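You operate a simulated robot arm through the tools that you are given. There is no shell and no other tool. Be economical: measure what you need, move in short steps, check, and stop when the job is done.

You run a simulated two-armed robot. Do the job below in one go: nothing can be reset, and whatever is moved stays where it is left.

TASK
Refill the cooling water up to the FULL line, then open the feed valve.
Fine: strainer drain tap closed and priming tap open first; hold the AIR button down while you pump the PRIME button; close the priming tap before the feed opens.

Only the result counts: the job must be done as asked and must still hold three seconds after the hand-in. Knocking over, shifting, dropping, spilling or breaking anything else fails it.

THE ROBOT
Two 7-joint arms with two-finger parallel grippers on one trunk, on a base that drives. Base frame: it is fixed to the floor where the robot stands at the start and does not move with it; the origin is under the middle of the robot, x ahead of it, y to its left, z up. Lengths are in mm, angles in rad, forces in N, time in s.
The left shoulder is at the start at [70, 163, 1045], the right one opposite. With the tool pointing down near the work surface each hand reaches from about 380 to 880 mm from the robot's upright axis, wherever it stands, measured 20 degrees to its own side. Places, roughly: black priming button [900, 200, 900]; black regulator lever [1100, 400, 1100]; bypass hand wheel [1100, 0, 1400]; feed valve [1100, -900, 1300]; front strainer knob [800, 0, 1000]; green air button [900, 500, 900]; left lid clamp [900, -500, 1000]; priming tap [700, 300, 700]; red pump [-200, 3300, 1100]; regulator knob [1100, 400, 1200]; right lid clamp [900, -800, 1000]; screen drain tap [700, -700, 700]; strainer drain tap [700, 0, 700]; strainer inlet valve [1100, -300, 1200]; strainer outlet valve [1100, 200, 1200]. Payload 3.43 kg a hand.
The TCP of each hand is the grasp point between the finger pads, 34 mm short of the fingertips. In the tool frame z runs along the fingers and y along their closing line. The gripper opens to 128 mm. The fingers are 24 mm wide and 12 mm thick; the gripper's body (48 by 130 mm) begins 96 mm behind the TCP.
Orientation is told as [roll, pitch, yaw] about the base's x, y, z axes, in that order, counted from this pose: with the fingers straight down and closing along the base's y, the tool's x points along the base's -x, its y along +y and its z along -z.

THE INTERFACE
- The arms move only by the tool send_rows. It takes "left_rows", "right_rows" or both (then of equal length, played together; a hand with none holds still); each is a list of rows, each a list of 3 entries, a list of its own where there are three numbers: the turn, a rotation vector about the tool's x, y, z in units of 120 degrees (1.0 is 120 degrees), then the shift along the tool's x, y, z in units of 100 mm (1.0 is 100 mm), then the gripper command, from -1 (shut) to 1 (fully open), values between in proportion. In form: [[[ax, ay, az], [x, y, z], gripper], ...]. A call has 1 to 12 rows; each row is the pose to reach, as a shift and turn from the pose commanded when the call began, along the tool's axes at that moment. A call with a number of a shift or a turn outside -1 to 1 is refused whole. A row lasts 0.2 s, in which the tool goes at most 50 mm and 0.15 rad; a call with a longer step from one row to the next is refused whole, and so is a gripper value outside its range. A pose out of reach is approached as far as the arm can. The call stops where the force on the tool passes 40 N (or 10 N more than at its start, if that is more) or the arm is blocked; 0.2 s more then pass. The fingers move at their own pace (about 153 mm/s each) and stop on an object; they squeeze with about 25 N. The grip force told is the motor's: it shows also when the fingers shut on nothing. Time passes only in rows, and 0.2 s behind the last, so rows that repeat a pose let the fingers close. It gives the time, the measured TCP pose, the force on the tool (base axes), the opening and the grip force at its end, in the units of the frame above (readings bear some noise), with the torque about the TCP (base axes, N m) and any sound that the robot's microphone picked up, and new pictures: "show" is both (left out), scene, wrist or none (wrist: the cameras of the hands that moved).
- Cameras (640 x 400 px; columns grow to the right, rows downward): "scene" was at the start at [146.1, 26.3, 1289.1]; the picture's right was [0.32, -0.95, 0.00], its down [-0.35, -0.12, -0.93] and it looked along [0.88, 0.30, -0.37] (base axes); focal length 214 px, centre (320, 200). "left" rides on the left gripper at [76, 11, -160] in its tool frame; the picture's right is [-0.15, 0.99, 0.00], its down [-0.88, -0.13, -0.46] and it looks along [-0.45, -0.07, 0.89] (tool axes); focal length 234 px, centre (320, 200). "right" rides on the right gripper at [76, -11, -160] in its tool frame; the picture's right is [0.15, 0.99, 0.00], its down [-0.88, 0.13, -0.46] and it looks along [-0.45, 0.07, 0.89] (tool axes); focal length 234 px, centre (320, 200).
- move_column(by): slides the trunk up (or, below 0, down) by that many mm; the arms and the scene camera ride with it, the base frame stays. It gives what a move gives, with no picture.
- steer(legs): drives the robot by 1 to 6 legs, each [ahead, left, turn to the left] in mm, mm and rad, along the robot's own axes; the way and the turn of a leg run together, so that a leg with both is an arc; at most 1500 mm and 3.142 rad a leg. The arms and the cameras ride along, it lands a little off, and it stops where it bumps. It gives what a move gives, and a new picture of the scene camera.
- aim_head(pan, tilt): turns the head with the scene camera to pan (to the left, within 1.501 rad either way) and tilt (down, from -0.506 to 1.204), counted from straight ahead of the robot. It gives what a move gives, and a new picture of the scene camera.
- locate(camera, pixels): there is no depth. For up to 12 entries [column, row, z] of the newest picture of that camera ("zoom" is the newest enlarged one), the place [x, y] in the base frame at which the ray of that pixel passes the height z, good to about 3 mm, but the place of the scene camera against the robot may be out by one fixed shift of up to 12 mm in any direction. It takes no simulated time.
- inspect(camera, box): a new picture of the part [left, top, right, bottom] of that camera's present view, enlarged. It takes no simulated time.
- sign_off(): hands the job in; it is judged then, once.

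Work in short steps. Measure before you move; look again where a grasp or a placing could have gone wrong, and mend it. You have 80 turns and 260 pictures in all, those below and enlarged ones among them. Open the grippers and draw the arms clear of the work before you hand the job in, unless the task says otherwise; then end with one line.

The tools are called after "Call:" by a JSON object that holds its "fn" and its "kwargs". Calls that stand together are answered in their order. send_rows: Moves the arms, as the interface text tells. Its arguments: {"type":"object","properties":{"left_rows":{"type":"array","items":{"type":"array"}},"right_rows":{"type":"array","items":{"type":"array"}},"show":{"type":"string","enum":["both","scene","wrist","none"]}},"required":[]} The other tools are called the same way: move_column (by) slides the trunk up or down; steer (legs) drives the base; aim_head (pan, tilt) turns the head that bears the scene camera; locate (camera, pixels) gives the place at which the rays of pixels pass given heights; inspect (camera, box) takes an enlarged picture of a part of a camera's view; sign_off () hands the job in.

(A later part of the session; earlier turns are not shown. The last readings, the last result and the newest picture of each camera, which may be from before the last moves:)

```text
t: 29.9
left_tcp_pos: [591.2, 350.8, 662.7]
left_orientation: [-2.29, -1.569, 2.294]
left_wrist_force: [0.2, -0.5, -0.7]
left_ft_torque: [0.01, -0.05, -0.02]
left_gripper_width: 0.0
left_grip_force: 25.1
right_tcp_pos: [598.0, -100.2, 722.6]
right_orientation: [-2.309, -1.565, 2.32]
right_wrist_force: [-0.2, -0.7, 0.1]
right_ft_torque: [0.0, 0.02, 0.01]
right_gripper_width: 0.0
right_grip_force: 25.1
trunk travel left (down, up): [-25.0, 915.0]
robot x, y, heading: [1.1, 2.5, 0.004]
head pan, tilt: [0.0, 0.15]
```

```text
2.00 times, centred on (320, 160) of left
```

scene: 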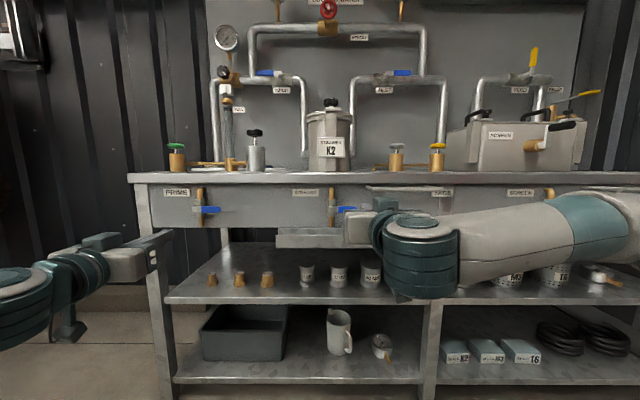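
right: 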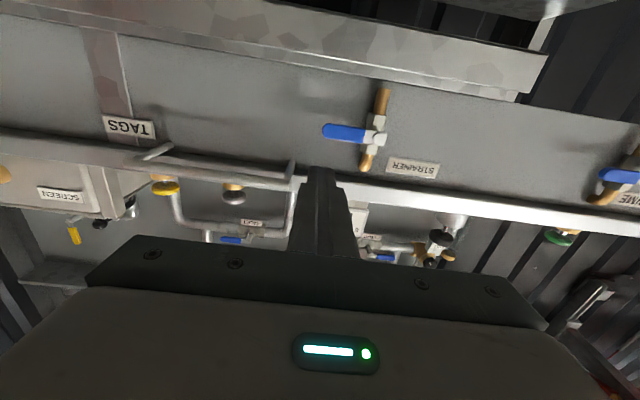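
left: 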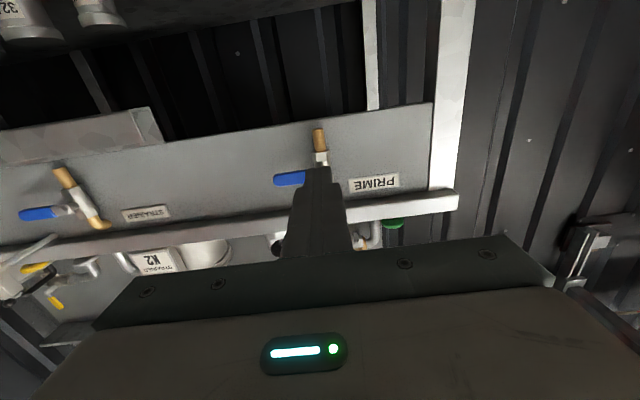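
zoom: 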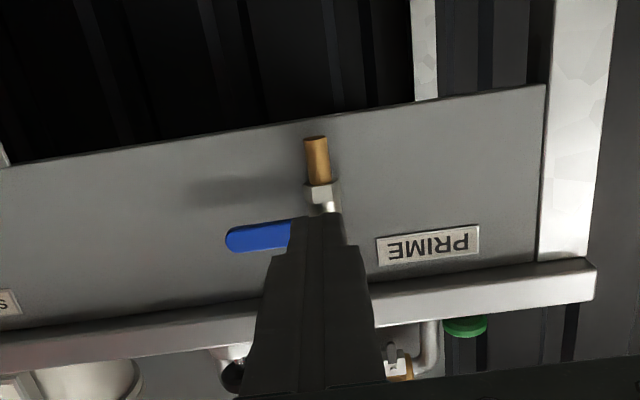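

Both taps share the same geometry; prime pivot ≈(y 343, z 701). I step the left fingers to below its lever at y≈303.

Call:
{"fn": "send_rows", "kwargs": {"left_rows": [[[0, 0, 0], [0, -0.25, 0], -1], [[0, 0, 0], [0, -0.48, 0], -1], [[0, 0, 0], [0, -0.48, 0.3], -1], [[0, 0, 0], [0, -0.48, 0.6], -1]], "show": "wrist"}}

Call:
{"fn": "inspect", "kwargs": {"camera": "scene", "box": [130, 150, 370, 290]}}

```text
t: 30.9
left_tcp_pos: [652.9, 303.0, 663.6]
left_orientation: [-2.634, -1.571, 2.637]
left_wrist_force: [0.3, -0.4, -0.1]
left_ft_torque: [0.0, 0.04, 0.0]
left_gripper_width: 0.0
left_grip_force: 25.3
right_tcp_pos: [599.9, -101.0, 723.3]
right_orientation: [-2.381, -1.564, 2.394]
right_wrist_force: [-0.1, 1.1, -0.3]
right_ft_torque: [-0.01, -0.01, -0.02]
right_gripper_width: 0.0
right_grip_force: 25.0
trunk travel left (down, up): [-25.0, 915.0]
robot x, y, heading: [3.5, -1.2, 0.002]
head pan, tilt: [0.0, 0.15]
```

left: 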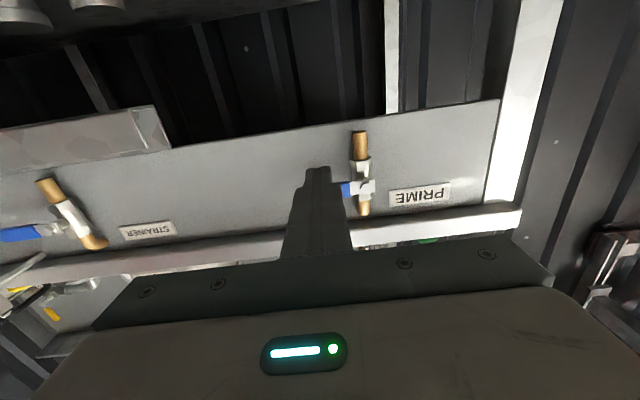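

```text
2.67 times, centred on (250, 220) of scene
```

zoom: 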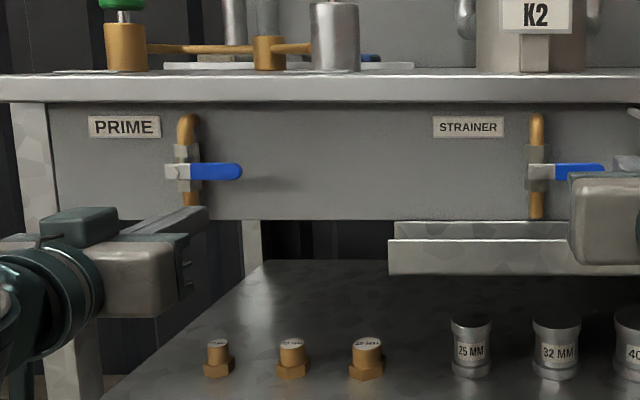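

The fingers are below the lever zone; now push in to TCP x≈698 and sweep up along the arc.

Call:
{"fn": "send_rows", "kwargs": {"left_rows": [[[0, 0, 0], [0, 0, 0.455], -1], [[0, 0, 0], [-0.16, 0, 0.455], -1], [[0, 0, 0], [-0.284, -0.04, 0.455], -1], [[0, 0, 0], [-0.4, -0.05, 0.455], -1], [[0, 0, 0], [-0.518, -0.03, 0.455], -1], [[0, 0, 0], [-0.624, 0.018, 0.455], -1], [[0, 0, 0], [-0.715, 0.093, 0.455], -1], [[0, 0, 0], [-0.783, 0.19, 0.455], -1], [[0, 0, 0], [-0.806, 0.26, 0.455], -1]], "show": "wrist"}}

Call:
{"fn": "inspect", "kwargs": {"camera": "scene", "box": [130, 150, 370, 290]}}

```text
t: 32.9
left_tcp_pos: [698.0, 329.1, 745.3]
left_orientation: [-2.322, -1.572, 2.327]
left_wrist_force: [0.3, 0.6, -0.6]
left_ft_torque: [0.0, -0.03, -0.01]
left_gripper_width: 0.0
left_grip_force: 24.8
right_tcp_pos: [599.3, -101.2, 723.3]
right_orientation: [-2.385, -1.566, 2.394]
right_wrist_force: [0.1, 0.1, 0.7]
right_ft_torque: [0.0, 0.03, 0.05]
right_gripper_width: 0.3
right_grip_force: 25.2
trunk travel left (down, up): [-25.0, 915.0]
robot x, y, heading: [-2.9, 1.4, 0.005]
head pan, tilt: [0.0, 0.15]
```

left: 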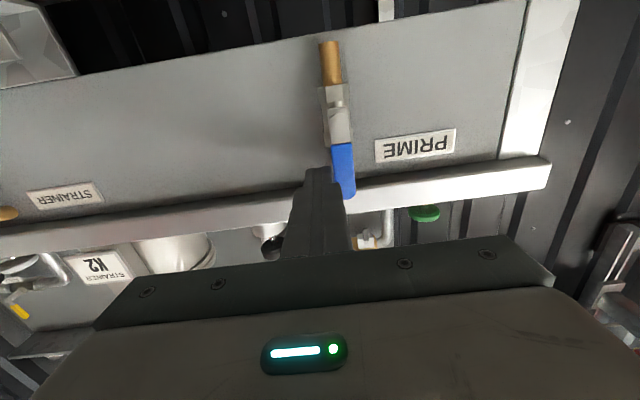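

```text
2.67 times, centred on (250, 220) of scene
```

zoom: 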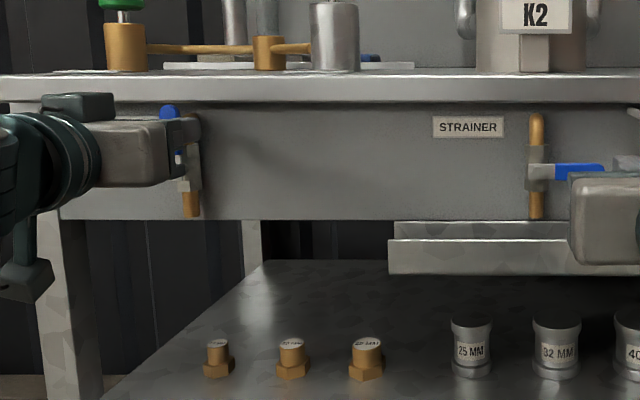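

The priming lever is up; I retract the left hand and check the angle.

Call:
{"fn": "send_rows", "kwargs": {"left_rows": [[[0, 0, 0], [0, -0.03, 0], -1], [[0, 0, 0], [0, -0.03, -0.45], -1], [[0, 0, 0], [0, -0.03, -0.9], -1], [[0, 0, 0], [0, 0.37, -1.0], -1], [[0, 0, 0], [0, 0.8, -1.0], -1]], "right_rows": [[[0, 0, 0], [0, 0, 0], -1], [[0, 0, 0], [0, -0.3, 0], -1], [[0, 0, 0], [0, -0.6, 0], -1], [[0, 0, 0], [0, -0.6, 0], -1], [[0, 0, 0], [0, -0.6, 0], -1]], "show": "none"}}

Call:
{"fn": "inspect", "kwargs": {"camera": "scene", "box": [130, 130, 370, 270]}}

Call:
{"fn": "inspect", "kwargs": {"camera": "scene", "box": [160, 50, 300, 190]}}

```text
t: 34.1
left_tcp_pos: [597.6, 406.3, 745.4]
left_orientation: [1.193, -1.571, -1.192]
left_wrist_force: [0.5, -0.1, 0.0]
left_ft_torque: [0.02, 0.0, 0.03]
left_gripper_width: 0.1
left_grip_force: 24.5
right_tcp_pos: [598.4, -160.3, 723.8]
right_orientation: [-2.376, -1.565, 2.387]
right_wrist_force: [-0.8, -0.4, 0.0]
right_ft_torque: [-0.01, -0.02, 0.03]
right_gripper_width: 0.1
right_grip_force: 25.1
trunk travel left (down, up): [-25.0, 915.0]
robot x, y, heading: [4.6, 0.9, 0.005]
head pan, tilt: [0.0, 0.15]
```

```text
2.67 times, centred on (250, 200) of scene
```

zoom: 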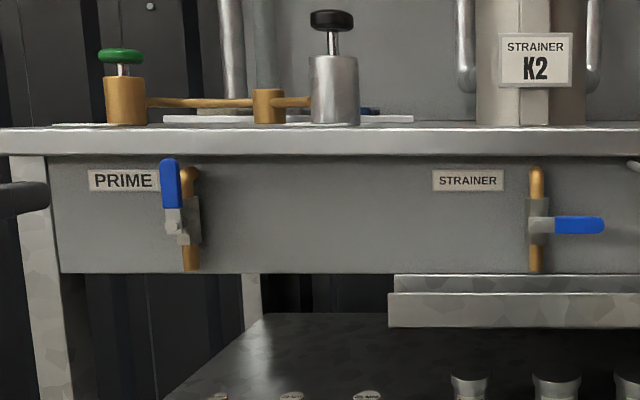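

```text
2.86 times, centred on (230, 120) of scene
```

zoom: 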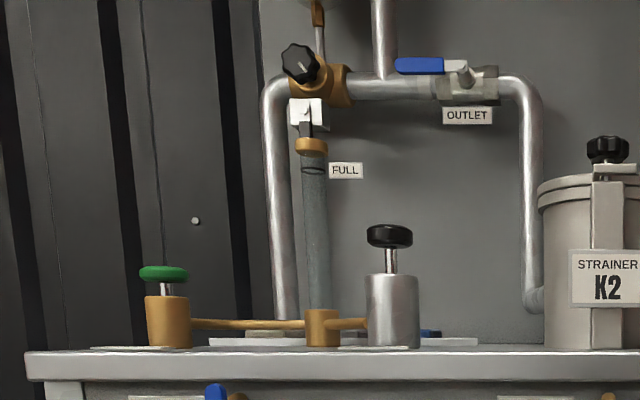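

Both taps are right: prime lever vertical, strainer horizontal. I raise the trunk, then turn the hands down to press the buttons from above.

Call:
{"fn": "move_column", "kwargs": {"by": 400}}

Call:
{"fn": "send_rows", "kwargs": {"left_rows": [[[0, 0.07, 0], [0, 0, 0], -1], [[0, 0.14, 0], [0, 0, 0], -1], [[0, 0.21, 0], [0, 0, 0], -1], [[0, 0.28, 0], [0, 0, 0], -1], [[0, 0.35, 0], [0, 0, 0], -1], [[0, 0.42, 0], [0, 0, 0], -1], [[0, 0.49, 0], [0, 0, 0], -1], [[0, 0.56, 0], [0, 0, 0], -1], [[0, 0.63, 0], [0, 0, 0], -1], [[0, 0.7, 0], [0, 0, 0], -1], [[0, 0.75, 0], [0, 0, 0], -1]], "right_rows": [[[0, 0.07, 0], [0, 0, 0], -1], [[0, 0.14, 0], [0, 0, 0], -1], [[0, 0.21, 0], [0, 0, 0], -1], [[0, 0.28, 0], [0, 0, 0], -1], [[0, 0.35, 0], [0, 0, 0], -1], [[0, 0.42, 0], [0, 0, 0], -1], [[0, 0.49, 0], [0, 0, 0], -1], [[0, 0.56, 0], [0, 0, 0], -1], [[0, 0.63, 0], [0, 0, 0], -1], [[0, 0.7, 0], [0, 0, 0], -1], [[0, 0.75, 0], [0, 0, 0], -1]], "show": "none"}}

Call:
{"fn": "steer", "kwargs": {"legs": [[0, 250, 0], [150, 0, 0]]}}

Call:
{"fn": "aim_head", "kwargs": {"pan": 0.2, "tilt": 0.5}}

Call:
{"fn": "inspect", "kwargs": {"camera": "left", "box": [0, 0, 640, 400]}}

Call:
{"fn": "inspect", "kwargs": {"camera": "right", "box": [0, 0, 640, 400]}}

```text
t: 37.9
left_tcp_pos: [597.8, 404.8, 1146.6]
left_orientation: [0.17, -1.572, -0.167]
left_wrist_force: [0.5, -0.6, 0.5]
left_ft_torque: [-0.01, -0.04, -0.02]
left_gripper_width: 0.0
left_grip_force: 25.1
right_tcp_pos: [599.0, -160.6, 1123.3]
right_orientation: [-2.37, -1.564, 2.382]
right_wrist_force: [-0.2, -0.4, 0.1]
right_ft_torque: [0.0, 0.02, 0.01]
right_gripper_width: 0.2
right_grip_force: 25.1
trunk travel left (down, up): [-425.0, 515.0]
robot x, y, heading: [3.2, -0.0, 0.007]
head pan, tilt: [0.0, 0.15]
```

```text
t: 40.3
left_tcp_pos: [599.4, 408.3, 1144.9]
left_orientation: [-0.003, 0.004, 0.003]
left_wrist_force: [0.0, -0.9, 0.4]
left_ft_torque: [-0.04, 0.02, -0.01]
left_gripper_width: 0.0
left_grip_force: 24.8
right_tcp_pos: [599.6, -159.0, 1122.5]
right_orientation: [-0.004, -0.002, 0.013]
right_wrist_force: [-0.5, 0.2, 0.0]
right_ft_torque: [-0.02, 0.04, -0.02]
right_gripper_width: 0.0
right_grip_force: 24.5
trunk travel left (down, up): [-425.0, 515.0]
robot x, y, heading: [0.1, 3.0, 0.005]
head pan, tilt: [0.0, 0.15]
```

```text
t: 43.1
left_tcp_pos: [749.7, 652.2, 1145.9]
left_orientation: [-0.001, -0.001, 0.0]
left_wrist_force: [0.7, -0.4, -0.3]
left_ft_torque: [0.0, 0.04, 0.03]
left_gripper_width: 0.0
left_grip_force: 24.9
right_tcp_pos: [747.8, 85.5, 1123.4]
right_orientation: [-0.005, -0.006, 0.008]
right_wrist_force: [-0.2, 0.0, -1.5]
right_ft_torque: [-0.05, 0.06, -0.02]
right_gripper_width: 0.0
right_grip_force: 24.8
trunk travel left (down, up): [-425.0, 515.0]
robot x, y, heading: [150.5, 246.1, -0.0]
head pan, tilt: [0.0, 0.15]
```

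scene: 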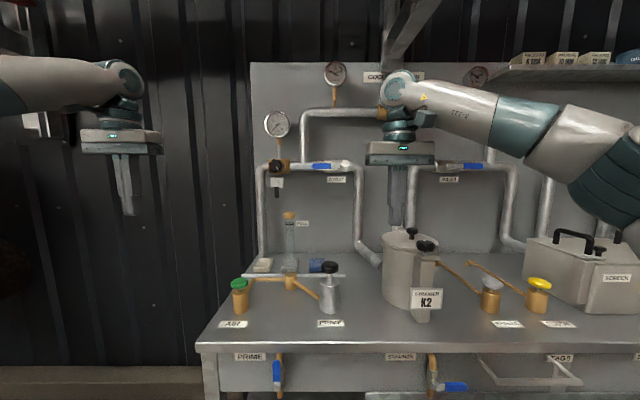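

```text
t: 43.9
left_tcp_pos: [747.8, 654.0, 1146.6]
left_orientation: [0.001, 0.0, 0.001]
left_wrist_force: [-0.8, 0.1, 0.2]
left_ft_torque: [-0.01, 0.04, -0.02]
left_gripper_width: 0.0
left_grip_force: 25.2
right_tcp_pos: [746.5, 86.0, 1123.2]
right_orientation: [-0.005, -0.006, 0.009]
right_wrist_force: [-0.2, 0.3, -0.5]
right_ft_torque: [-0.03, -0.01, 0.03]
right_gripper_width: 0.0
right_grip_force: 25.3
trunk travel left (down, up): [-425.0, 515.0]
robot x, y, heading: [151.9, 247.0, -0.0]
head pan, tilt: [0.201, 0.499]
```

scene: 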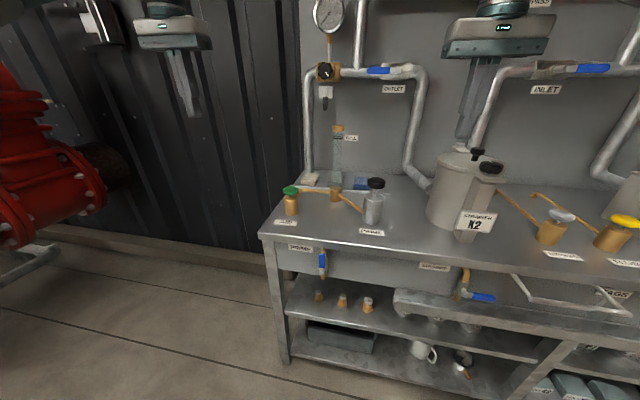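

```text
1.00 times, centred on (320, 200) of left (not enlarged: the box is as wide or as high as the picture)
```

zoom: 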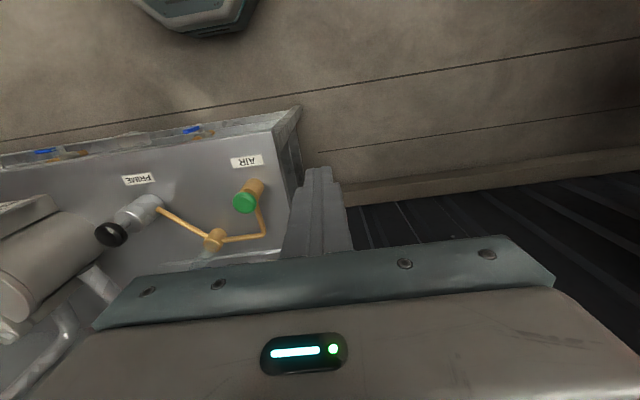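

```text
1.00 times, centred on (320, 200) of right (not enlarged: the box is as wide or as high as the picture)
```

zoom: 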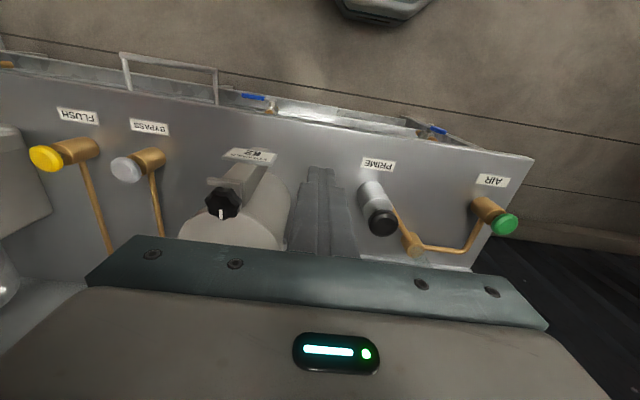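

Both wrist cameras see both caps: AIR at left (245,203)/right (504,225), PRIME at left (111,235)/right (381,224). I triangulate.

Call:
{"fn": "locate", "kwargs": {"camera": "left", "pixels": [[245, 203, 850], [245, 203, 900], [245, 203, 950], [111, 235, 850], [111, 235, 900], [111, 235, 950]]}}

Call:
{"fn": "locate", "kwargs": {"camera": "right", "pixels": [[504, 225, 850], [504, 225, 900], [504, 225, 950], [381, 224, 850], [381, 224, 900], [381, 224, 950]]}}

Call:
{"fn": "inspect", "kwargs": {"camera": "scene", "box": [270, 100, 400, 240]}}

```text
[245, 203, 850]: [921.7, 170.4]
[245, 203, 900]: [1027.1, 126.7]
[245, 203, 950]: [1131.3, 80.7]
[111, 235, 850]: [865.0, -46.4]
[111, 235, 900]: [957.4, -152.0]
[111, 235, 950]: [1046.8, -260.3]
```

```text
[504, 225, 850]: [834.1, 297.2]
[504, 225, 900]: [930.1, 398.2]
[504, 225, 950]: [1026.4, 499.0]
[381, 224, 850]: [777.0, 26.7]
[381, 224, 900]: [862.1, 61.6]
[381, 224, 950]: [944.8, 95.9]
```

```text
2.86 times, centred on (335, 170) of scene
```

zoom: 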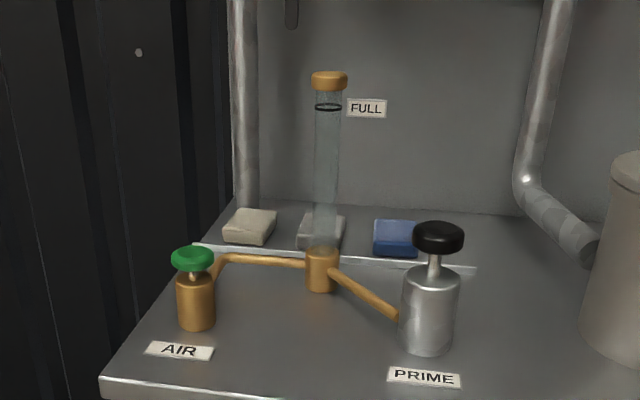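

Own triangulation (pose at t=43.9): AIR cap ≈(867,480,889), PRIME cap ≈(878,219,931). I move both hands half way above.

Call:
{"fn": "send_rows", "kwargs": {"left_rows": [[[0, 0, 0], [-0.15, -0.22, 0.1], -1], [[0, 0, 0], [-0.3, -0.44, 0.2], -1], [[0, 0, 0], [-0.45, -0.66, 0.35], -1], [[0, 0, 0], [-0.6, -0.87, 0.5], -1]], "right_rows": [[[0, 0, 0], [-0.16, 0.17, 0], -1], [[0, 0, 0], [-0.32, 0.34, 0], -1], [[0, 0, 0], [-0.48, 0.51, 0], -1], [[0, 0, 0], [-0.66, 0.67, 0.1], -1]], "show": "wrist"}}

```text
t: 44.9
left_tcp_pos: [797.9, 573.2, 1085.5]
left_orientation: [-0.002, 0.001, 0.0]
left_wrist_force: [0.9, -0.9, -0.1]
left_ft_torque: [-0.04, 0.02, -0.01]
left_gripper_width: 0.1
left_grip_force: 24.8
left hand out of reach, approached as far as the arm can: row 3, 4
right_tcp_pos: [816.2, 153.0, 1111.5]
right_orientation: [-0.005, -0.002, 0.009]
right_wrist_force: [-0.5, -0.3, -1.2]
right_ft_torque: [-0.05, 0.05, 0.0]
right_gripper_width: 0.0
right_grip_force: 25.2
trunk travel left (down, up): [-425.0, 515.0]
robot x, y, heading: [151.6, 246.6, -0.004]
head pan, tilt: [0.201, 0.499]
```

right: 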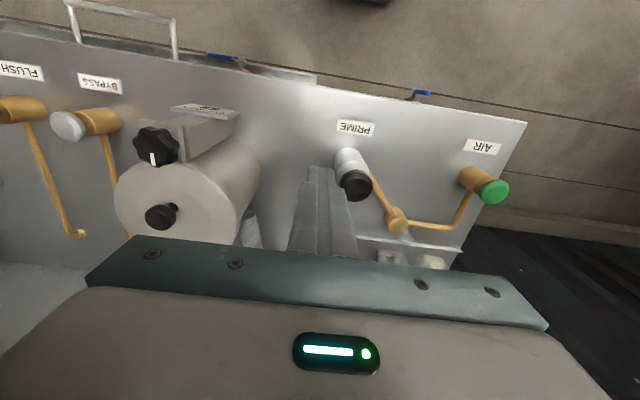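
left: 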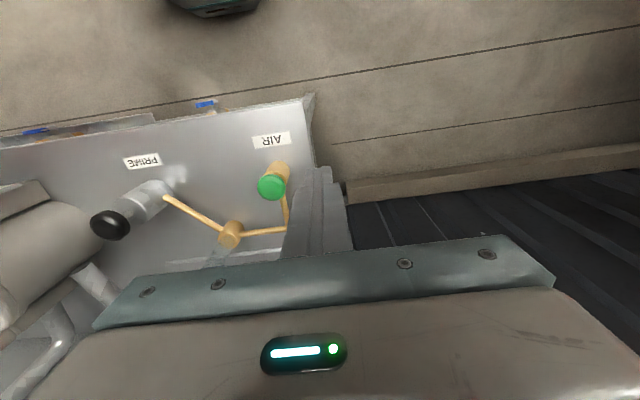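

The left arm is at its reach limit, so I drive 100 mm closer (hands are well clear above everything).

Call:
{"fn": "steer", "kwargs": {"legs": [[100, 0, 0]]}}

Call:
{"fn": "send_rows", "kwargs": {"left_rows": [[[0, 0, 0], [0.1, -0.3, 0.2], -1], [[0, 0, 0], [0.2, -0.6, 0.4], -1], [[0, 0, 0], [0.3, -0.93, 0.6], -1], [[0, 0, 0], [0.3, -0.93, 0.9], -1]], "right_rows": [[[0, 0, 0], [0.1, 0.17, 0.1], -1], [[0, 0, 0], [0.2, 0.34, 0.2], -1], [[0, 0, 0], [0.3, 0.51, 0.4], -1], [[0, 0, 0], [0.37, 0.65, 0.7], -1]], "show": "both"}}

```text
t: 46.0
left_tcp_pos: [896.3, 573.4, 1086.9]
left_orientation: [-0.001, 0.0, 0.002]
left_wrist_force: [0.8, -0.4, -0.9]
left_ft_torque: [-0.01, 0.04, -0.02]
left_gripper_width: 0.0
left_grip_force: 24.9
right_tcp_pos: [914.0, 153.2, 1112.5]
right_orientation: [-0.005, -0.004, 0.011]
right_wrist_force: [-0.5, 0.3, 0.0]
right_ft_torque: [0.02, 0.0, 0.0]
right_gripper_width: 0.2
right_grip_force: 24.7
trunk travel left (down, up): [-425.0, 515.0]
robot x, y, heading: [247.4, 250.1, -0.004]
head pan, tilt: [0.201, 0.499]
```

scene: 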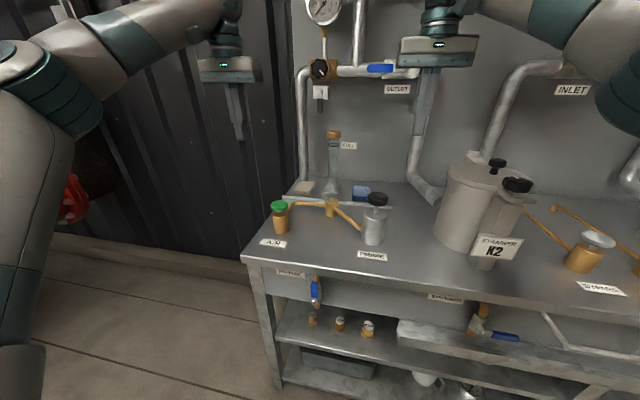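

```text
t: 47.0
left_tcp_pos: [865.7, 480.5, 995.9]
left_orientation: [0.0, 0.0, 0.003]
left_wrist_force: [0.3, 0.5, -1.2]
left_ft_torque: [0.04, -0.02, 0.04]
left_gripper_width: 0.0
left_grip_force: 24.5
right_tcp_pos: [875.6, 218.4, 1043.6]
right_orientation: [-0.005, -0.003, 0.01]
right_wrist_force: [-0.2, -0.1, 0.4]
right_ft_torque: [-0.02, 0.01, 0.01]
right_gripper_width: 0.0
right_grip_force: 25.0
trunk travel left (down, up): [-425.0, 515.0]
robot x, y, heading: [251.7, 248.7, 0.002]
head pan, tilt: [0.201, 0.499]
```

scene: 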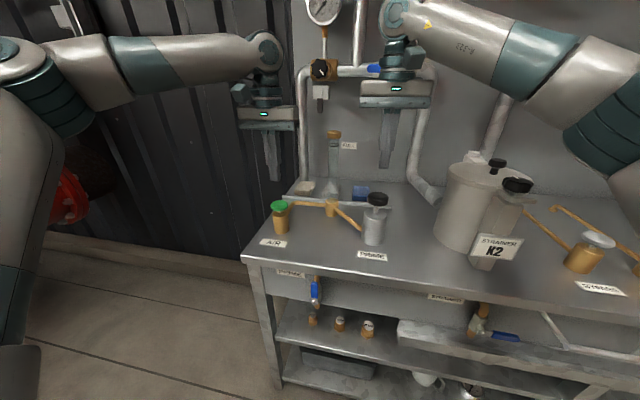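
right: 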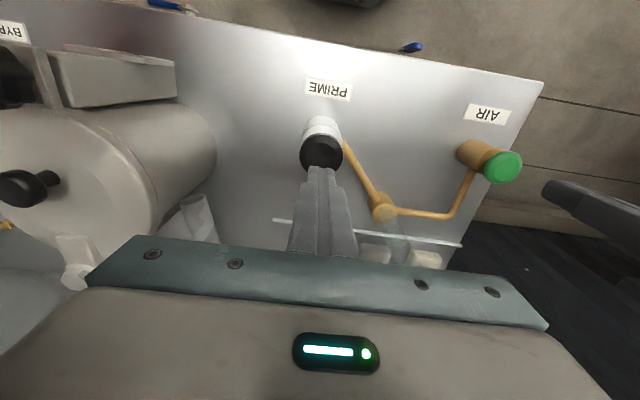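
left: 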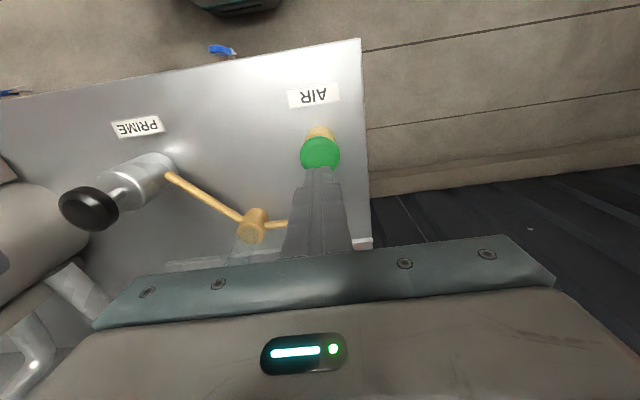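

Alignment checks out (rays hit the caps within ~3 mm). First a baseline look at the glass, then press AIR down slowly with the left hand.

Call:
{"fn": "inspect", "kwargs": {"camera": "scene", "box": [290, 120, 380, 225]}}

Call:
{"fn": "send_rows", "kwargs": {"left_rows": [[[0, 0, 0], [0, 0, 0.35], -1], [[0, 0, 0], [0, 0, 0.6], -1], [[0, 0, 0], [0, 0, 0.68], -1], [[0, 0, 0], [0, 0, 0.72], -1], [[0, 0, 0], [0, 0, 0.76], -1], [[0, 0, 0], [0, 0, 0.8], -1], [[0, 0, 0], [0, 0, 0.84], -1], [[0, 0, 0], [0, 0, 0.87], -1]], "right_rows": [[[0, 0, 0], [0, 0, 0.2], -1], [[0, 0, 0], [0, 0, 0.4], -1], [[0, 0, 0], [0, 0, 0.6], -1], [[0, 0, 0], [0, 0, 0.6], -1], [[0, 0, 0], [0, 0, 0.6], -1], [[0, 0, 0], [0, 0, 0.6], -1], [[0, 0, 0], [0, 0, 0.6], -1], [[0, 0, 0], [0, 0, 0.6], -1]], "show": "both"}}

Call:
{"fn": "inspect", "kwargs": {"camera": "scene", "box": [250, 120, 410, 250]}}

```text
3.81 times, centred on (335, 172) of scene
```

zoom: 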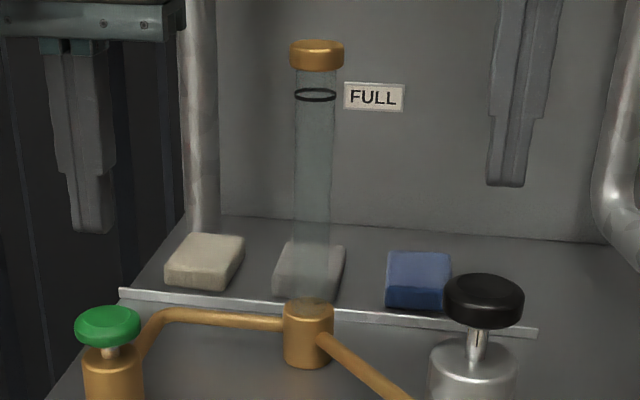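

```text
t: 48.9
left_tcp_pos: [865.5, 480.8, 911.5]
left_orientation: [-0.001, -0.005, 0.002]
left_wrist_force: [1.8, 4.8, 15.2]
left_ft_torque: [0.14, 0.02, -0.05]
left_gripper_width: 0.2
left_grip_force: 24.9
right_tcp_pos: [875.7, 216.9, 985.5]
right_orientation: [-0.003, -0.004, 0.011]
right_wrist_force: [0.1, -1.5, 0.0]
right_ft_torque: [-0.02, 0.02, 0.04]
right_gripper_width: 0.2
right_grip_force: 25.3
trunk travel left (down, up): [-425.0, 515.0]
robot x, y, heading: [248.1, 242.9, -0.001]
head pan, tilt: [0.201, 0.499]
heard: click
```

scene: 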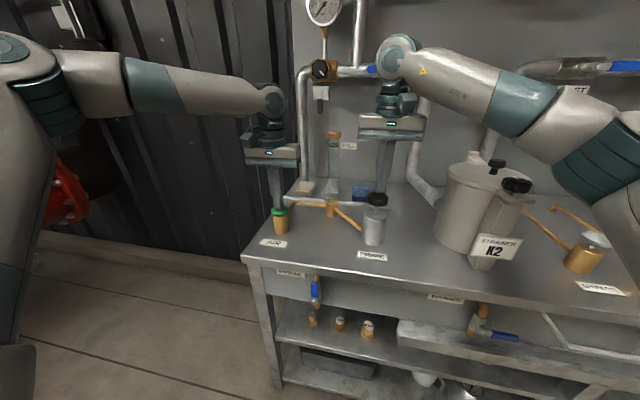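
right: 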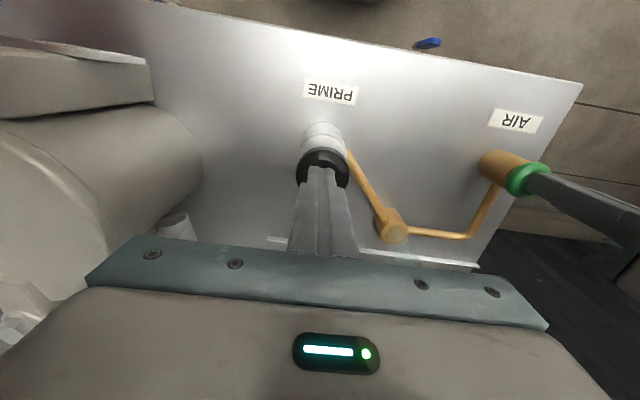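
left: 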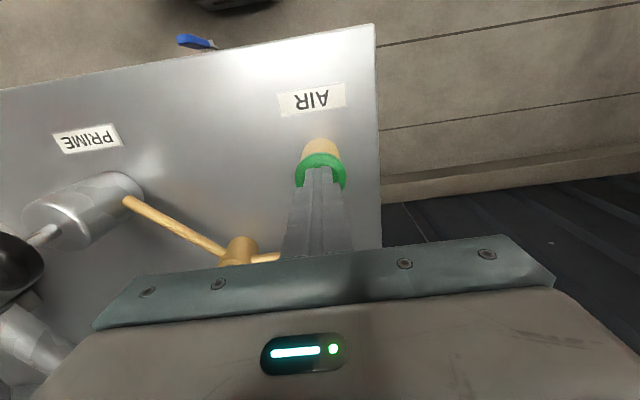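

```text
3.08 times, centred on (330, 185) of scene
```

zoom: 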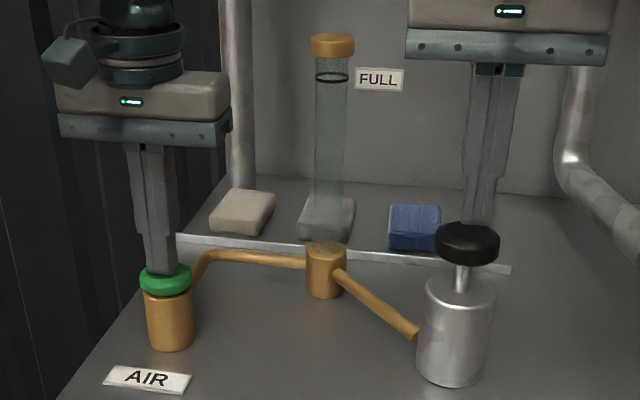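

AIR is down (click, 15 N). Holding it, I make the first PRIME stroke with the right hand.

Call:
{"fn": "send_rows", "kwargs": {"right_rows": [[[0, 0, 0], [0, 0, 0.2], -1], [[0, 0, 0], [0, 0, 0.28], -1], [[0, 0, 0], [0, 0, 0.34], -1], [[0, 0, 0], [0, 0, 0.4], -1], [[0, 0, 0], [0, 0, 0.45], -1], [[0, 0, 0], [0, 0, 0.5], -1]], "show": "none"}}

Call:
{"fn": "inspect", "kwargs": {"camera": "scene", "box": [250, 120, 410, 250]}}

```text
t: 50.2
left_tcp_pos: [862.5, 480.6, 912.1]
left_orientation: [-0.002, -0.002, 0.002]
left_wrist_force: [-2.2, 2.2, 9.5]
left_ft_torque: [0.04, 0.13, -0.01]
left_gripper_width: 0.0
left_grip_force: 24.9
right_tcp_pos: [874.4, 217.3, 942.0]
right_orientation: [0.003, -0.019, 0.01]
right_wrist_force: [-2.3, -0.1, 19.8]
right_ft_torque: [-0.05, 0.31, 0.07]
right_gripper_width: 0.0
right_grip_force: 25.0
trunk travel left (down, up): [-425.0, 515.0]
robot x, y, heading: [250.5, 248.7, 0.0]
head pan, tilt: [0.201, 0.499]
heard: click
stopped in row 6 (right hand): the force on the tool passed its limit at 45 N (the readings are from after the stop); the commanded pose is now the measured one
```

```text
3.08 times, centred on (330, 185) of scene
```

zoom: 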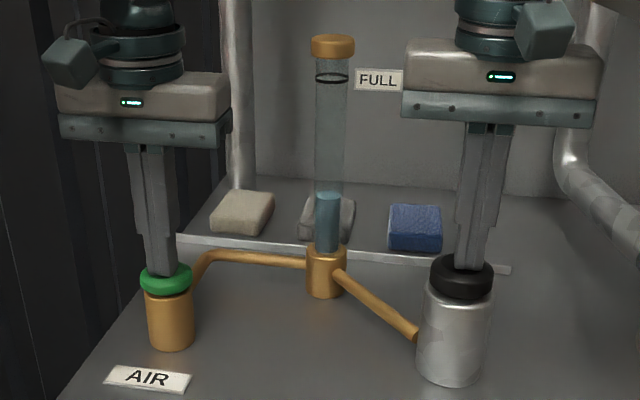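

One stroke raised the level to about a third (zoom row 192 vs FULL at 77). I nudge AIR 2 mm more and make a second stroke.

Call:
{"fn": "send_rows", "kwargs": {"left_rows": [[[0, 0, 0], [0, 0, 0.02], -1], [[0, 0, 0], [0, 0, 0.02], -1], [[0, 0, 0], [0, 0, 0.02], -1], [[0, 0, 0], [0, 0, 0.02], -1], [[0, 0, 0], [0, 0, 0.02], -1], [[0, 0, 0], [0, 0, 0.02], -1], [[0, 0, 0], [0, 0, 0.02], -1], [[0, 0, 0], [0, 0, 0.02], -1]], "right_rows": [[[0, 0, 0], [0, 0, -0.2], -1], [[0, 0, 0], [0, 0, -0.4], -1], [[0, 0, 0], [0, 0, -0.4], -1], [[0, 0, 0], [0, 0, -0.22], -1], [[0, 0, 0], [0, 0, -0.14], -1], [[0, 0, 0], [0, 0, -0.08], -1], [[0, 0, 0], [0, 0, -0.02], -1], [[0, 0, 0], [0, 0, 0.03], -1]], "show": "none"}}

Call:
{"fn": "inspect", "kwargs": {"camera": "scene", "box": [250, 120, 410, 250]}}

```text
t: 52.0
left_tcp_pos: [863.1, 478.9, 910.6]
left_orientation: [-0.002, -0.006, 0.0]
left_wrist_force: [4.4, 6.9, 31.3]
left_ft_torque: [0.2, -0.03, 0.04]
left_gripper_width: 0.1
left_grip_force: 24.9
right_tcp_pos: [875.6, 217.4, 942.8]
right_orientation: [0.005, -0.024, 0.011]
right_wrist_force: [11.9, 1.4, 39.0]
right_ft_torque: [0.05, -0.01, 0.09]
right_gripper_width: 0.0
right_grip_force: 25.0
trunk travel left (down, up): [-425.0, 515.0]
robot x, y, heading: [250.9, 251.2, -0.002]
head pan, tilt: [0.201, 0.499]
heard: click
```

```text
3.08 times, centred on (330, 185) of scene
```

zoom: 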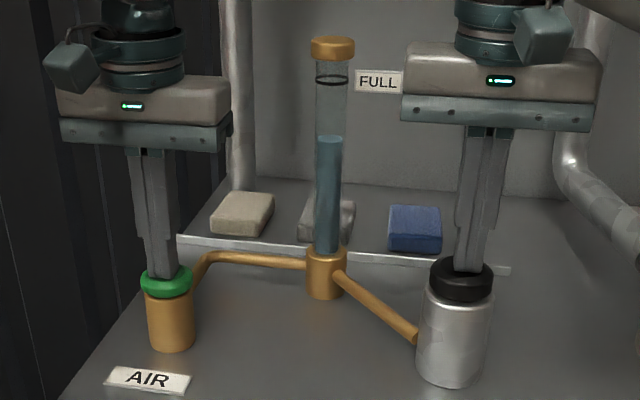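

Level now row 138; FULL is at ~80, so a third stroke (~56 px each) should hit the line.

Call:
{"fn": "send_rows", "kwargs": {"right_rows": [[[0, 0, 0], [0, 0, -0.2], -1], [[0, 0, 0], [0, 0, -0.43], -1], [[0, 0, 0], [0, 0, -0.43], -1], [[0, 0, 0], [0, 0, -0.25], -1], [[0, 0, 0], [0, 0, -0.17], -1], [[0, 0, 0], [0, 0, -0.11], -1], [[0, 0, 0], [0, 0, -0.05], -1], [[0, 0, 0], [0, 0, 0.0], -1]], "show": "none"}}

Call:
{"fn": "inspect", "kwargs": {"camera": "scene", "box": [290, 120, 380, 190]}}

```text
t: 52.4
left_tcp_pos: [863.4, 479.7, 911.9]
left_orientation: [-0.002, -0.005, 0.002]
left_wrist_force: [-4.8, 3.4, 19.2]
left_ft_torque: [0.14, 0.29, -0.11]
left_gripper_width: 0.0
left_grip_force: 25.3
right_tcp_pos: [875.0, 216.9, 948.5]
right_orientation: [-0.001, -0.011, 0.01]
right_wrist_force: [-1.2, -1.2, 7.8]
right_ft_torque: [-0.05, 0.16, -0.03]
right_gripper_width: 0.2
right_grip_force: 25.3
trunk travel left (down, up): [-425.0, 515.0]
robot x, y, heading: [249.4, 248.8, -0.001]
head pan, tilt: [0.201, 0.499]
stopped in row 1 (left hand): the force on the tool passed its limit at 43 N (the readings are from after the stop); the commanded pose is now the measured one
```

```text
5.71 times, centred on (335, 155) of scene
```

zoom: 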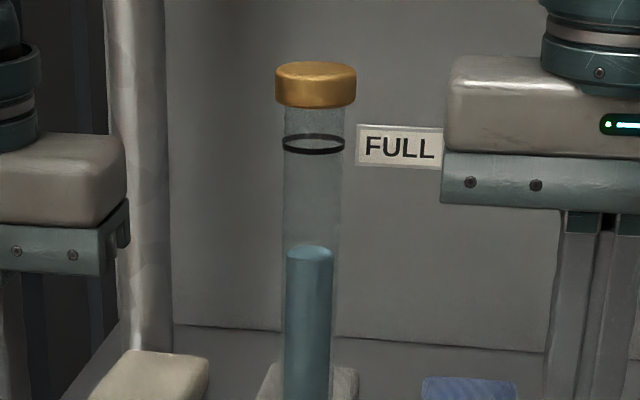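

Left-hand force tripped the stop; it still presses with 19 N. I redo the stroke from here: up 37 mm, then down.

Call:
{"fn": "send_rows", "kwargs": {"right_rows": [[[0, 0, 0], [0, 0, -0.2], -1], [[0, 0, 0], [0, 0, -0.37], -1], [[0, 0, 0], [0, 0, -0.37], -1], [[0, 0, 0], [0, 0, -0.18], -1], [[0, 0, 0], [0, 0, -0.1], -1], [[0, 0, 0], [0, 0, -0.04], -1], [[0, 0, 0], [0, 0, 0.02], -1], [[0, 0, 0], [0, 0, 0.06], -1], [[0, 0, 0], [0, 0, 0.09], -1]], "show": "none"}}

Call:
{"fn": "inspect", "kwargs": {"camera": "scene", "box": [290, 120, 380, 190]}}

```text
t: 54.4
left_tcp_pos: [863.5, 480.0, 911.3]
left_orientation: [0.0, -0.005, 0.001]
left_wrist_force: [3.8, 3.1, 23.5]
left_ft_torque: [0.08, 0.0, 0.0]
left_gripper_width: 0.2
left_grip_force: 25.3
right_tcp_pos: [874.7, 217.6, 943.4]
right_orientation: [0.001, -0.013, 0.009]
right_wrist_force: [7.3, -1.4, 29.3]
right_ft_torque: [-0.02, 0.11, 0.17]
right_gripper_width: 0.2
right_grip_force: 25.1
trunk travel left (down, up): [-425.0, 515.0]
robot x, y, heading: [246.4, 245.9, 0.001]
head pan, tilt: [0.201, 0.499]
heard: click
```

```text
5.71 times, centred on (335, 155) of scene
```

zoom: 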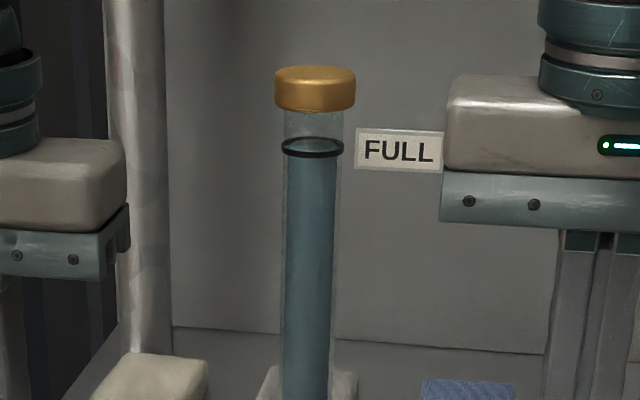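

Level is right at the FULL ring. I raise the right hand off PRIME, then the left off AIR.

Call:
{"fn": "send_rows", "kwargs": {"right_rows": [[[0, 0, 0], [0, 0, -0.2], -1], [[0, 0, 0], [0, 0, -0.5], -1], [[0, 0, 0], [0, 0, -0.9], -1], [[0, 0, 0], [0, 0, -1.0], -1], [[0, 0, 0], [0, 0, -1.0], -1], [[0, 0, 0], [0, 0, -1.0], -1], [[0, 0, 0], [0, 0, -1.0], -1]], "left_rows": [[[0, 0, 0], [0, 0, 0], -1], [[0, 0, 0], [0, 0, 0], -1], [[0, 0, 0], [0, 0, 0], -1], [[0, 0, 0], [0, 0, 0], -1], [[0, 0, 0], [0, 0, -0.25], -1], [[0, 0, 0], [0, 0, -0.6], -1], [[0, 0, 0], [0, 0, -1.0], -1]], "show": "none"}}

Call:
{"fn": "inspect", "kwargs": {"camera": "scene", "box": [290, 120, 380, 190]}}

```text
t: 56.0
left_tcp_pos: [868.2, 479.0, 1008.9]
left_orientation: [-0.002, 0.001, -0.001]
left_wrist_force: [-0.6, 0.5, 0.4]
left_ft_torque: [0.0, 0.03, 0.03]
left_gripper_width: 0.0
left_grip_force: 25.1
right_tcp_pos: [877.6, 219.7, 1037.3]
right_orientation: [-0.003, -0.007, 0.011]
right_wrist_force: [0.1, -0.2, -0.2]
right_ft_torque: [-0.01, 0.0, -0.01]
right_gripper_width: 0.0
right_grip_force: 24.8
trunk travel left (down, up): [-425.0, 515.0]
robot x, y, heading: [249.2, 247.3, 0.001]
head pan, tilt: [0.201, 0.499]
```

```text
5.71 times, centred on (335, 155) of scene
```

zoom: 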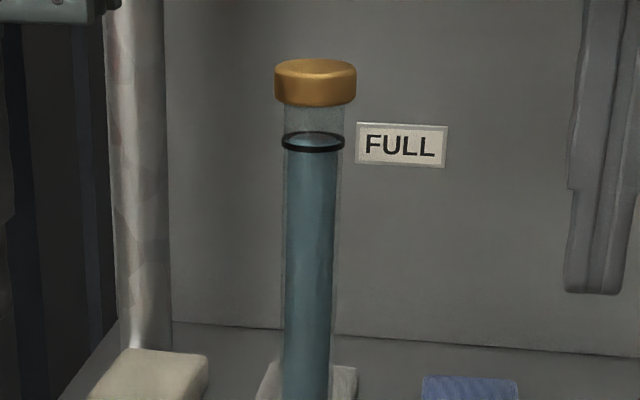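

The level holds with both released. Now I back off 250 mm and turn both hands forward again to close the priming tap.

Call:
{"fn": "steer", "kwargs": {"legs": [[-250, 0, 0]]}}

Call:
{"fn": "send_rows", "kwargs": {"left_rows": [[[0, -0.07, 0], [0, 0, 0], -1], [[0, -0.14, 0], [0, 0, 0], -1], [[0, -0.21, 0], [0, 0, 0], -1], [[0, -0.28, 0], [0, 0, 0], -1], [[0, -0.35, 0], [0, 0, 0], -1], [[0, -0.42, 0], [0, 0, 0], -1], [[0, -0.49, 0], [0, 0, 0], -1], [[0, -0.56, 0], [0, 0, 0], -1], [[0, -0.63, 0], [0, 0, 0], -1], [[0, -0.7, 0], [0, 0, 0], -1], [[0, -0.75, 0], [0, 0, 0], -1]], "right_rows": [[[0, -0.07, 0], [0, -0.1, 0], -1], [[0, -0.14, 0], [0, -0.2, 0], -1], [[0, -0.21, 0], [0, -0.3, 0], -1], [[0, -0.28, 0], [0, -0.4, 0], -1], [[0, -0.35, 0], [0, -0.5, 0], -1], [[0, -0.42, 0], [0, -0.6, 0], -1], [[0, -0.49, 0], [0, -0.7, 0], -1], [[0, -0.56, 0], [0, -0.8, 0], -1], [[0, -0.63, 0], [0, -0.9, 0], -1], [[0, -0.7, 0], [0, -1.0, 0], -1], [[0, -0.75, 0], [0, -1.0, 0], -1]], "show": "none"}}

Call:
{"fn": "move_column", "kwargs": {"by": -268}}

Call:
{"fn": "aim_head", "kwargs": {"pan": 0.1, "tilt": 0.2}}

```text
t: 57.8
left_tcp_pos: [620.6, 478.0, 1009.6]
left_orientation: [-0.002, -0.002, -0.002]
left_wrist_force: [-0.3, 0.2, -0.7]
left_ft_torque: [0.01, 0.04, -0.01]
left_gripper_width: 0.0
left_grip_force: 25.0
right_tcp_pos: [629.1, 218.2, 1038.5]
right_orientation: [-0.003, -0.009, 0.007]
right_wrist_force: [-0.7, 0.1, 0.2]
right_ft_torque: [0.0, 0.02, 0.01]
right_gripper_width: 0.0
right_grip_force: 25.2
trunk travel left (down, up): [-425.0, 515.0]
robot x, y, heading: [3.0, 249.0, -0.003]
head pan, tilt: [0.201, 0.499]
```

scene: 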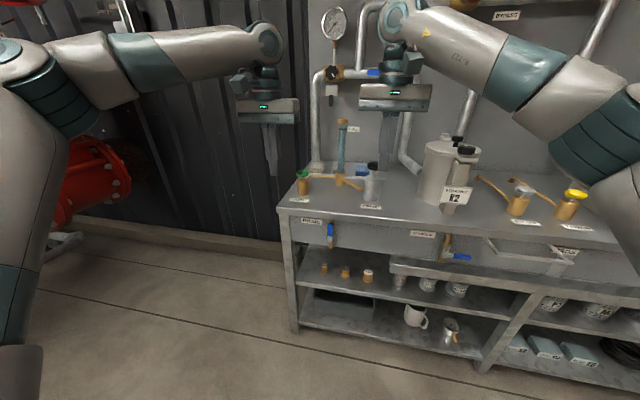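

```text
t: 60.2
left_tcp_pos: [620.9, 477.9, 1010.4]
left_orientation: [-2.414, -1.568, 2.415]
left_wrist_force: [0.2, 0.1, -0.7]
left_ft_torque: [0.01, 0.02, -0.01]
left_gripper_width: 0.0
left_grip_force: 24.7
right_tcp_pos: [630.6, 118.4, 1038.7]
right_orientation: [-2.858, -1.562, 2.864]
right_wrist_force: [0.3, -0.2, -0.8]
right_ft_torque: [0.02, 0.03, -0.04]
right_gripper_width: 0.0
right_grip_force: 24.7
trunk travel left (down, up): [-425.0, 515.0]
robot x, y, heading: [2.6, 244.8, -0.004]
head pan, tilt: [0.201, 0.499]
```

```text
t: 63.0
left_tcp_pos: [620.5, 478.8, 742.1]
left_orientation: [-2.067, -1.569, 2.067]
left_wrist_force: [-0.4, 0.7, 0.6]
left_ft_torque: [0.0, 0.02, -0.01]
left_gripper_width: 0.0
left_grip_force: 25.1
right_tcp_pos: [631.1, 116.9, 769.6]
right_orientation: [-2.79, -1.563, 2.795]
right_wrist_force: [0.5, 0.2, -0.2]
right_ft_torque: [-0.03, 0.05, -0.03]
right_gripper_width: 0.0
right_grip_force: 25.0
trunk travel left (down, up): [-157.0, 783.0]
robot x, y, heading: [6.2, 244.9, 0.002]
head pan, tilt: [0.201, 0.499]
```

```text
t: 63.8
left_tcp_pos: [620.9, 477.7, 742.2]
left_orientation: [-1.948, -1.567, 1.946]
left_wrist_force: [-0.1, 0.5, 0.6]
left_ft_torque: [0.0, -0.01, -0.02]
left_gripper_width: 0.0
left_grip_force: 25.2
right_tcp_pos: [630.4, 118.2, 769.9]
right_orientation: [-2.776, -1.565, 2.783]
right_wrist_force: [-0.4, -0.6, -0.3]
right_ft_torque: [0.05, -0.01, 0.01]
right_gripper_width: 0.0
right_grip_force: 25.1
trunk travel left (down, up): [-157.0, 783.0]
robot x, y, heading: [0.6, 249.6, -0.004]
head pan, tilt: [0.099, 0.201]
```

scene: 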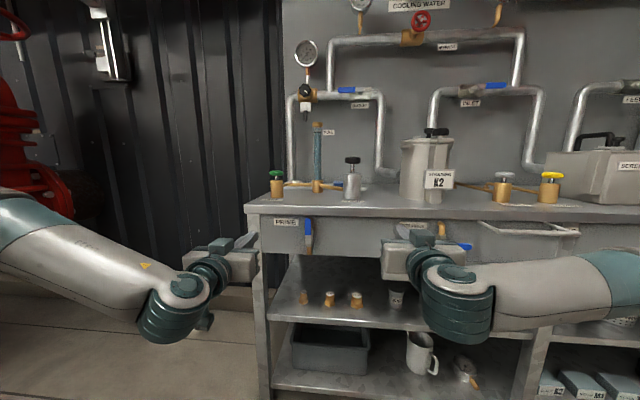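

I bring the left fingers to the +y side of the priming lever (y≈390, TCP x≈698).

Call:
{"fn": "send_rows", "kwargs": {"left_rows": [[[0, 0, 0], [0, -0.4, 0], -1], [[0, 0, 0], [0, -0.8, 0], -1], [[0, 0, 0], [0, -0.88, 0.3], -1], [[0, 0, 0], [0, -0.88, 0.6], -1], [[0, 0, 0], [0, -0.88, 0.77], -1]], "show": "wrist"}}

```text
t: 65.0
left_tcp_pos: [697.2, 390.0, 743.1]
left_orientation: [-2.334, -1.571, 2.333]
left_wrist_force: [-0.6, 0.5, -0.2]
left_ft_torque: [-0.01, 0.01, -0.01]
left_gripper_width: 0.2
left_grip_force: 24.8
right_tcp_pos: [630.1, 117.4, 770.5]
right_orientation: [-2.769, -1.566, 2.777]
right_wrist_force: [-0.2, 0.1, 0.7]
right_ft_torque: [0.01, -0.01, 0.0]
right_gripper_width: 0.1
right_grip_force: 24.7
trunk travel left (down, up): [-157.0, 783.0]
robot x, y, heading: [1.0, 247.9, -0.001]
head pan, tilt: [0.099, 0.201]
```

left: 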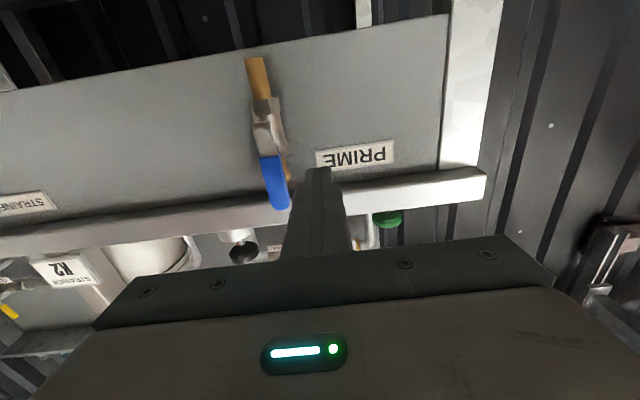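

The fingers stand left of the lever; I sweep it right and down along the arc.

Call:
{"fn": "send_rows", "kwargs": {"left_rows": [[[0, 0, 0], [0.02, -0.22, 0.01], -1], [[0, 0, 0], [-0.02, -0.325, 0.01], -1], [[0, 0, 0], [-0.034, -0.44, 0.01], -1], [[0, 0, 0], [-0.017, -0.55, 0.01], -1], [[0, 0, 0], [0.03, -0.654, 0.01], -1], [[0, 0, 0], [0.1, -0.743, 0.01], -1], [[0, 0, 0], [0.19, -0.81, 0.01], -1], [[0, 0, 0], [0.24, -0.83, 0.01], -1]], "show": "wrist"}}

Call:
{"fn": "inspect", "kwargs": {"camera": "scene", "box": [230, 110, 480, 270]}}

```text
t: 66.8
left_tcp_pos: [693.2, 371.0, 738.0]
left_orientation: [-2.066, -1.568, 2.061]
left_wrist_force: [-0.3, 3.4, 4.3]
left_ft_torque: [0.01, -0.09, 0.1]
left_gripper_width: 0.0
left_grip_force: 25.1
left hand out of reach, approached as far as the arm can: row 2, 3, 4, 5, 6, 7, 8
right_tcp_pos: [630.9, 117.4, 770.3]
right_orientation: [-2.764, -1.562, 2.772]
right_wrist_force: [0.2, -0.1, -0.4]
right_ft_torque: [-0.04, -0.03, -0.01]
right_gripper_width: 0.1
right_grip_force: 24.7
trunk travel left (down, up): [-157.0, 783.0]
robot x, y, heading: [2.2, 251.1, -0.004]
head pan, tilt: [0.099, 0.201]
```

left: 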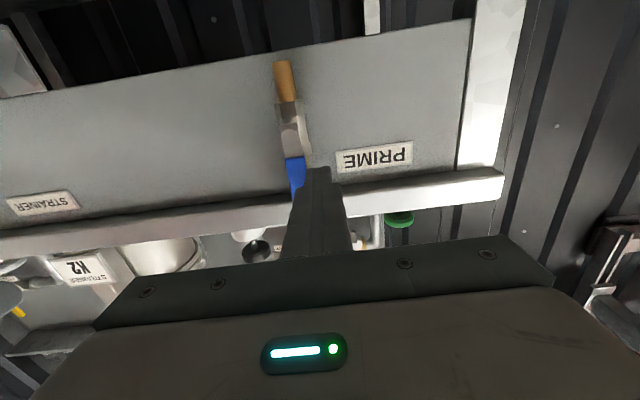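

```text
2.50 times, centred on (355, 190) of scene
```

zoom: 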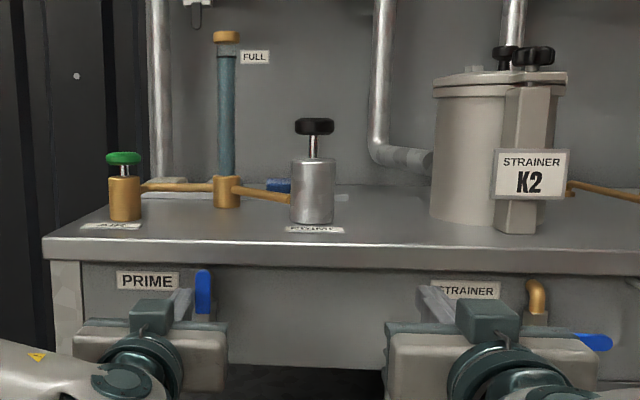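

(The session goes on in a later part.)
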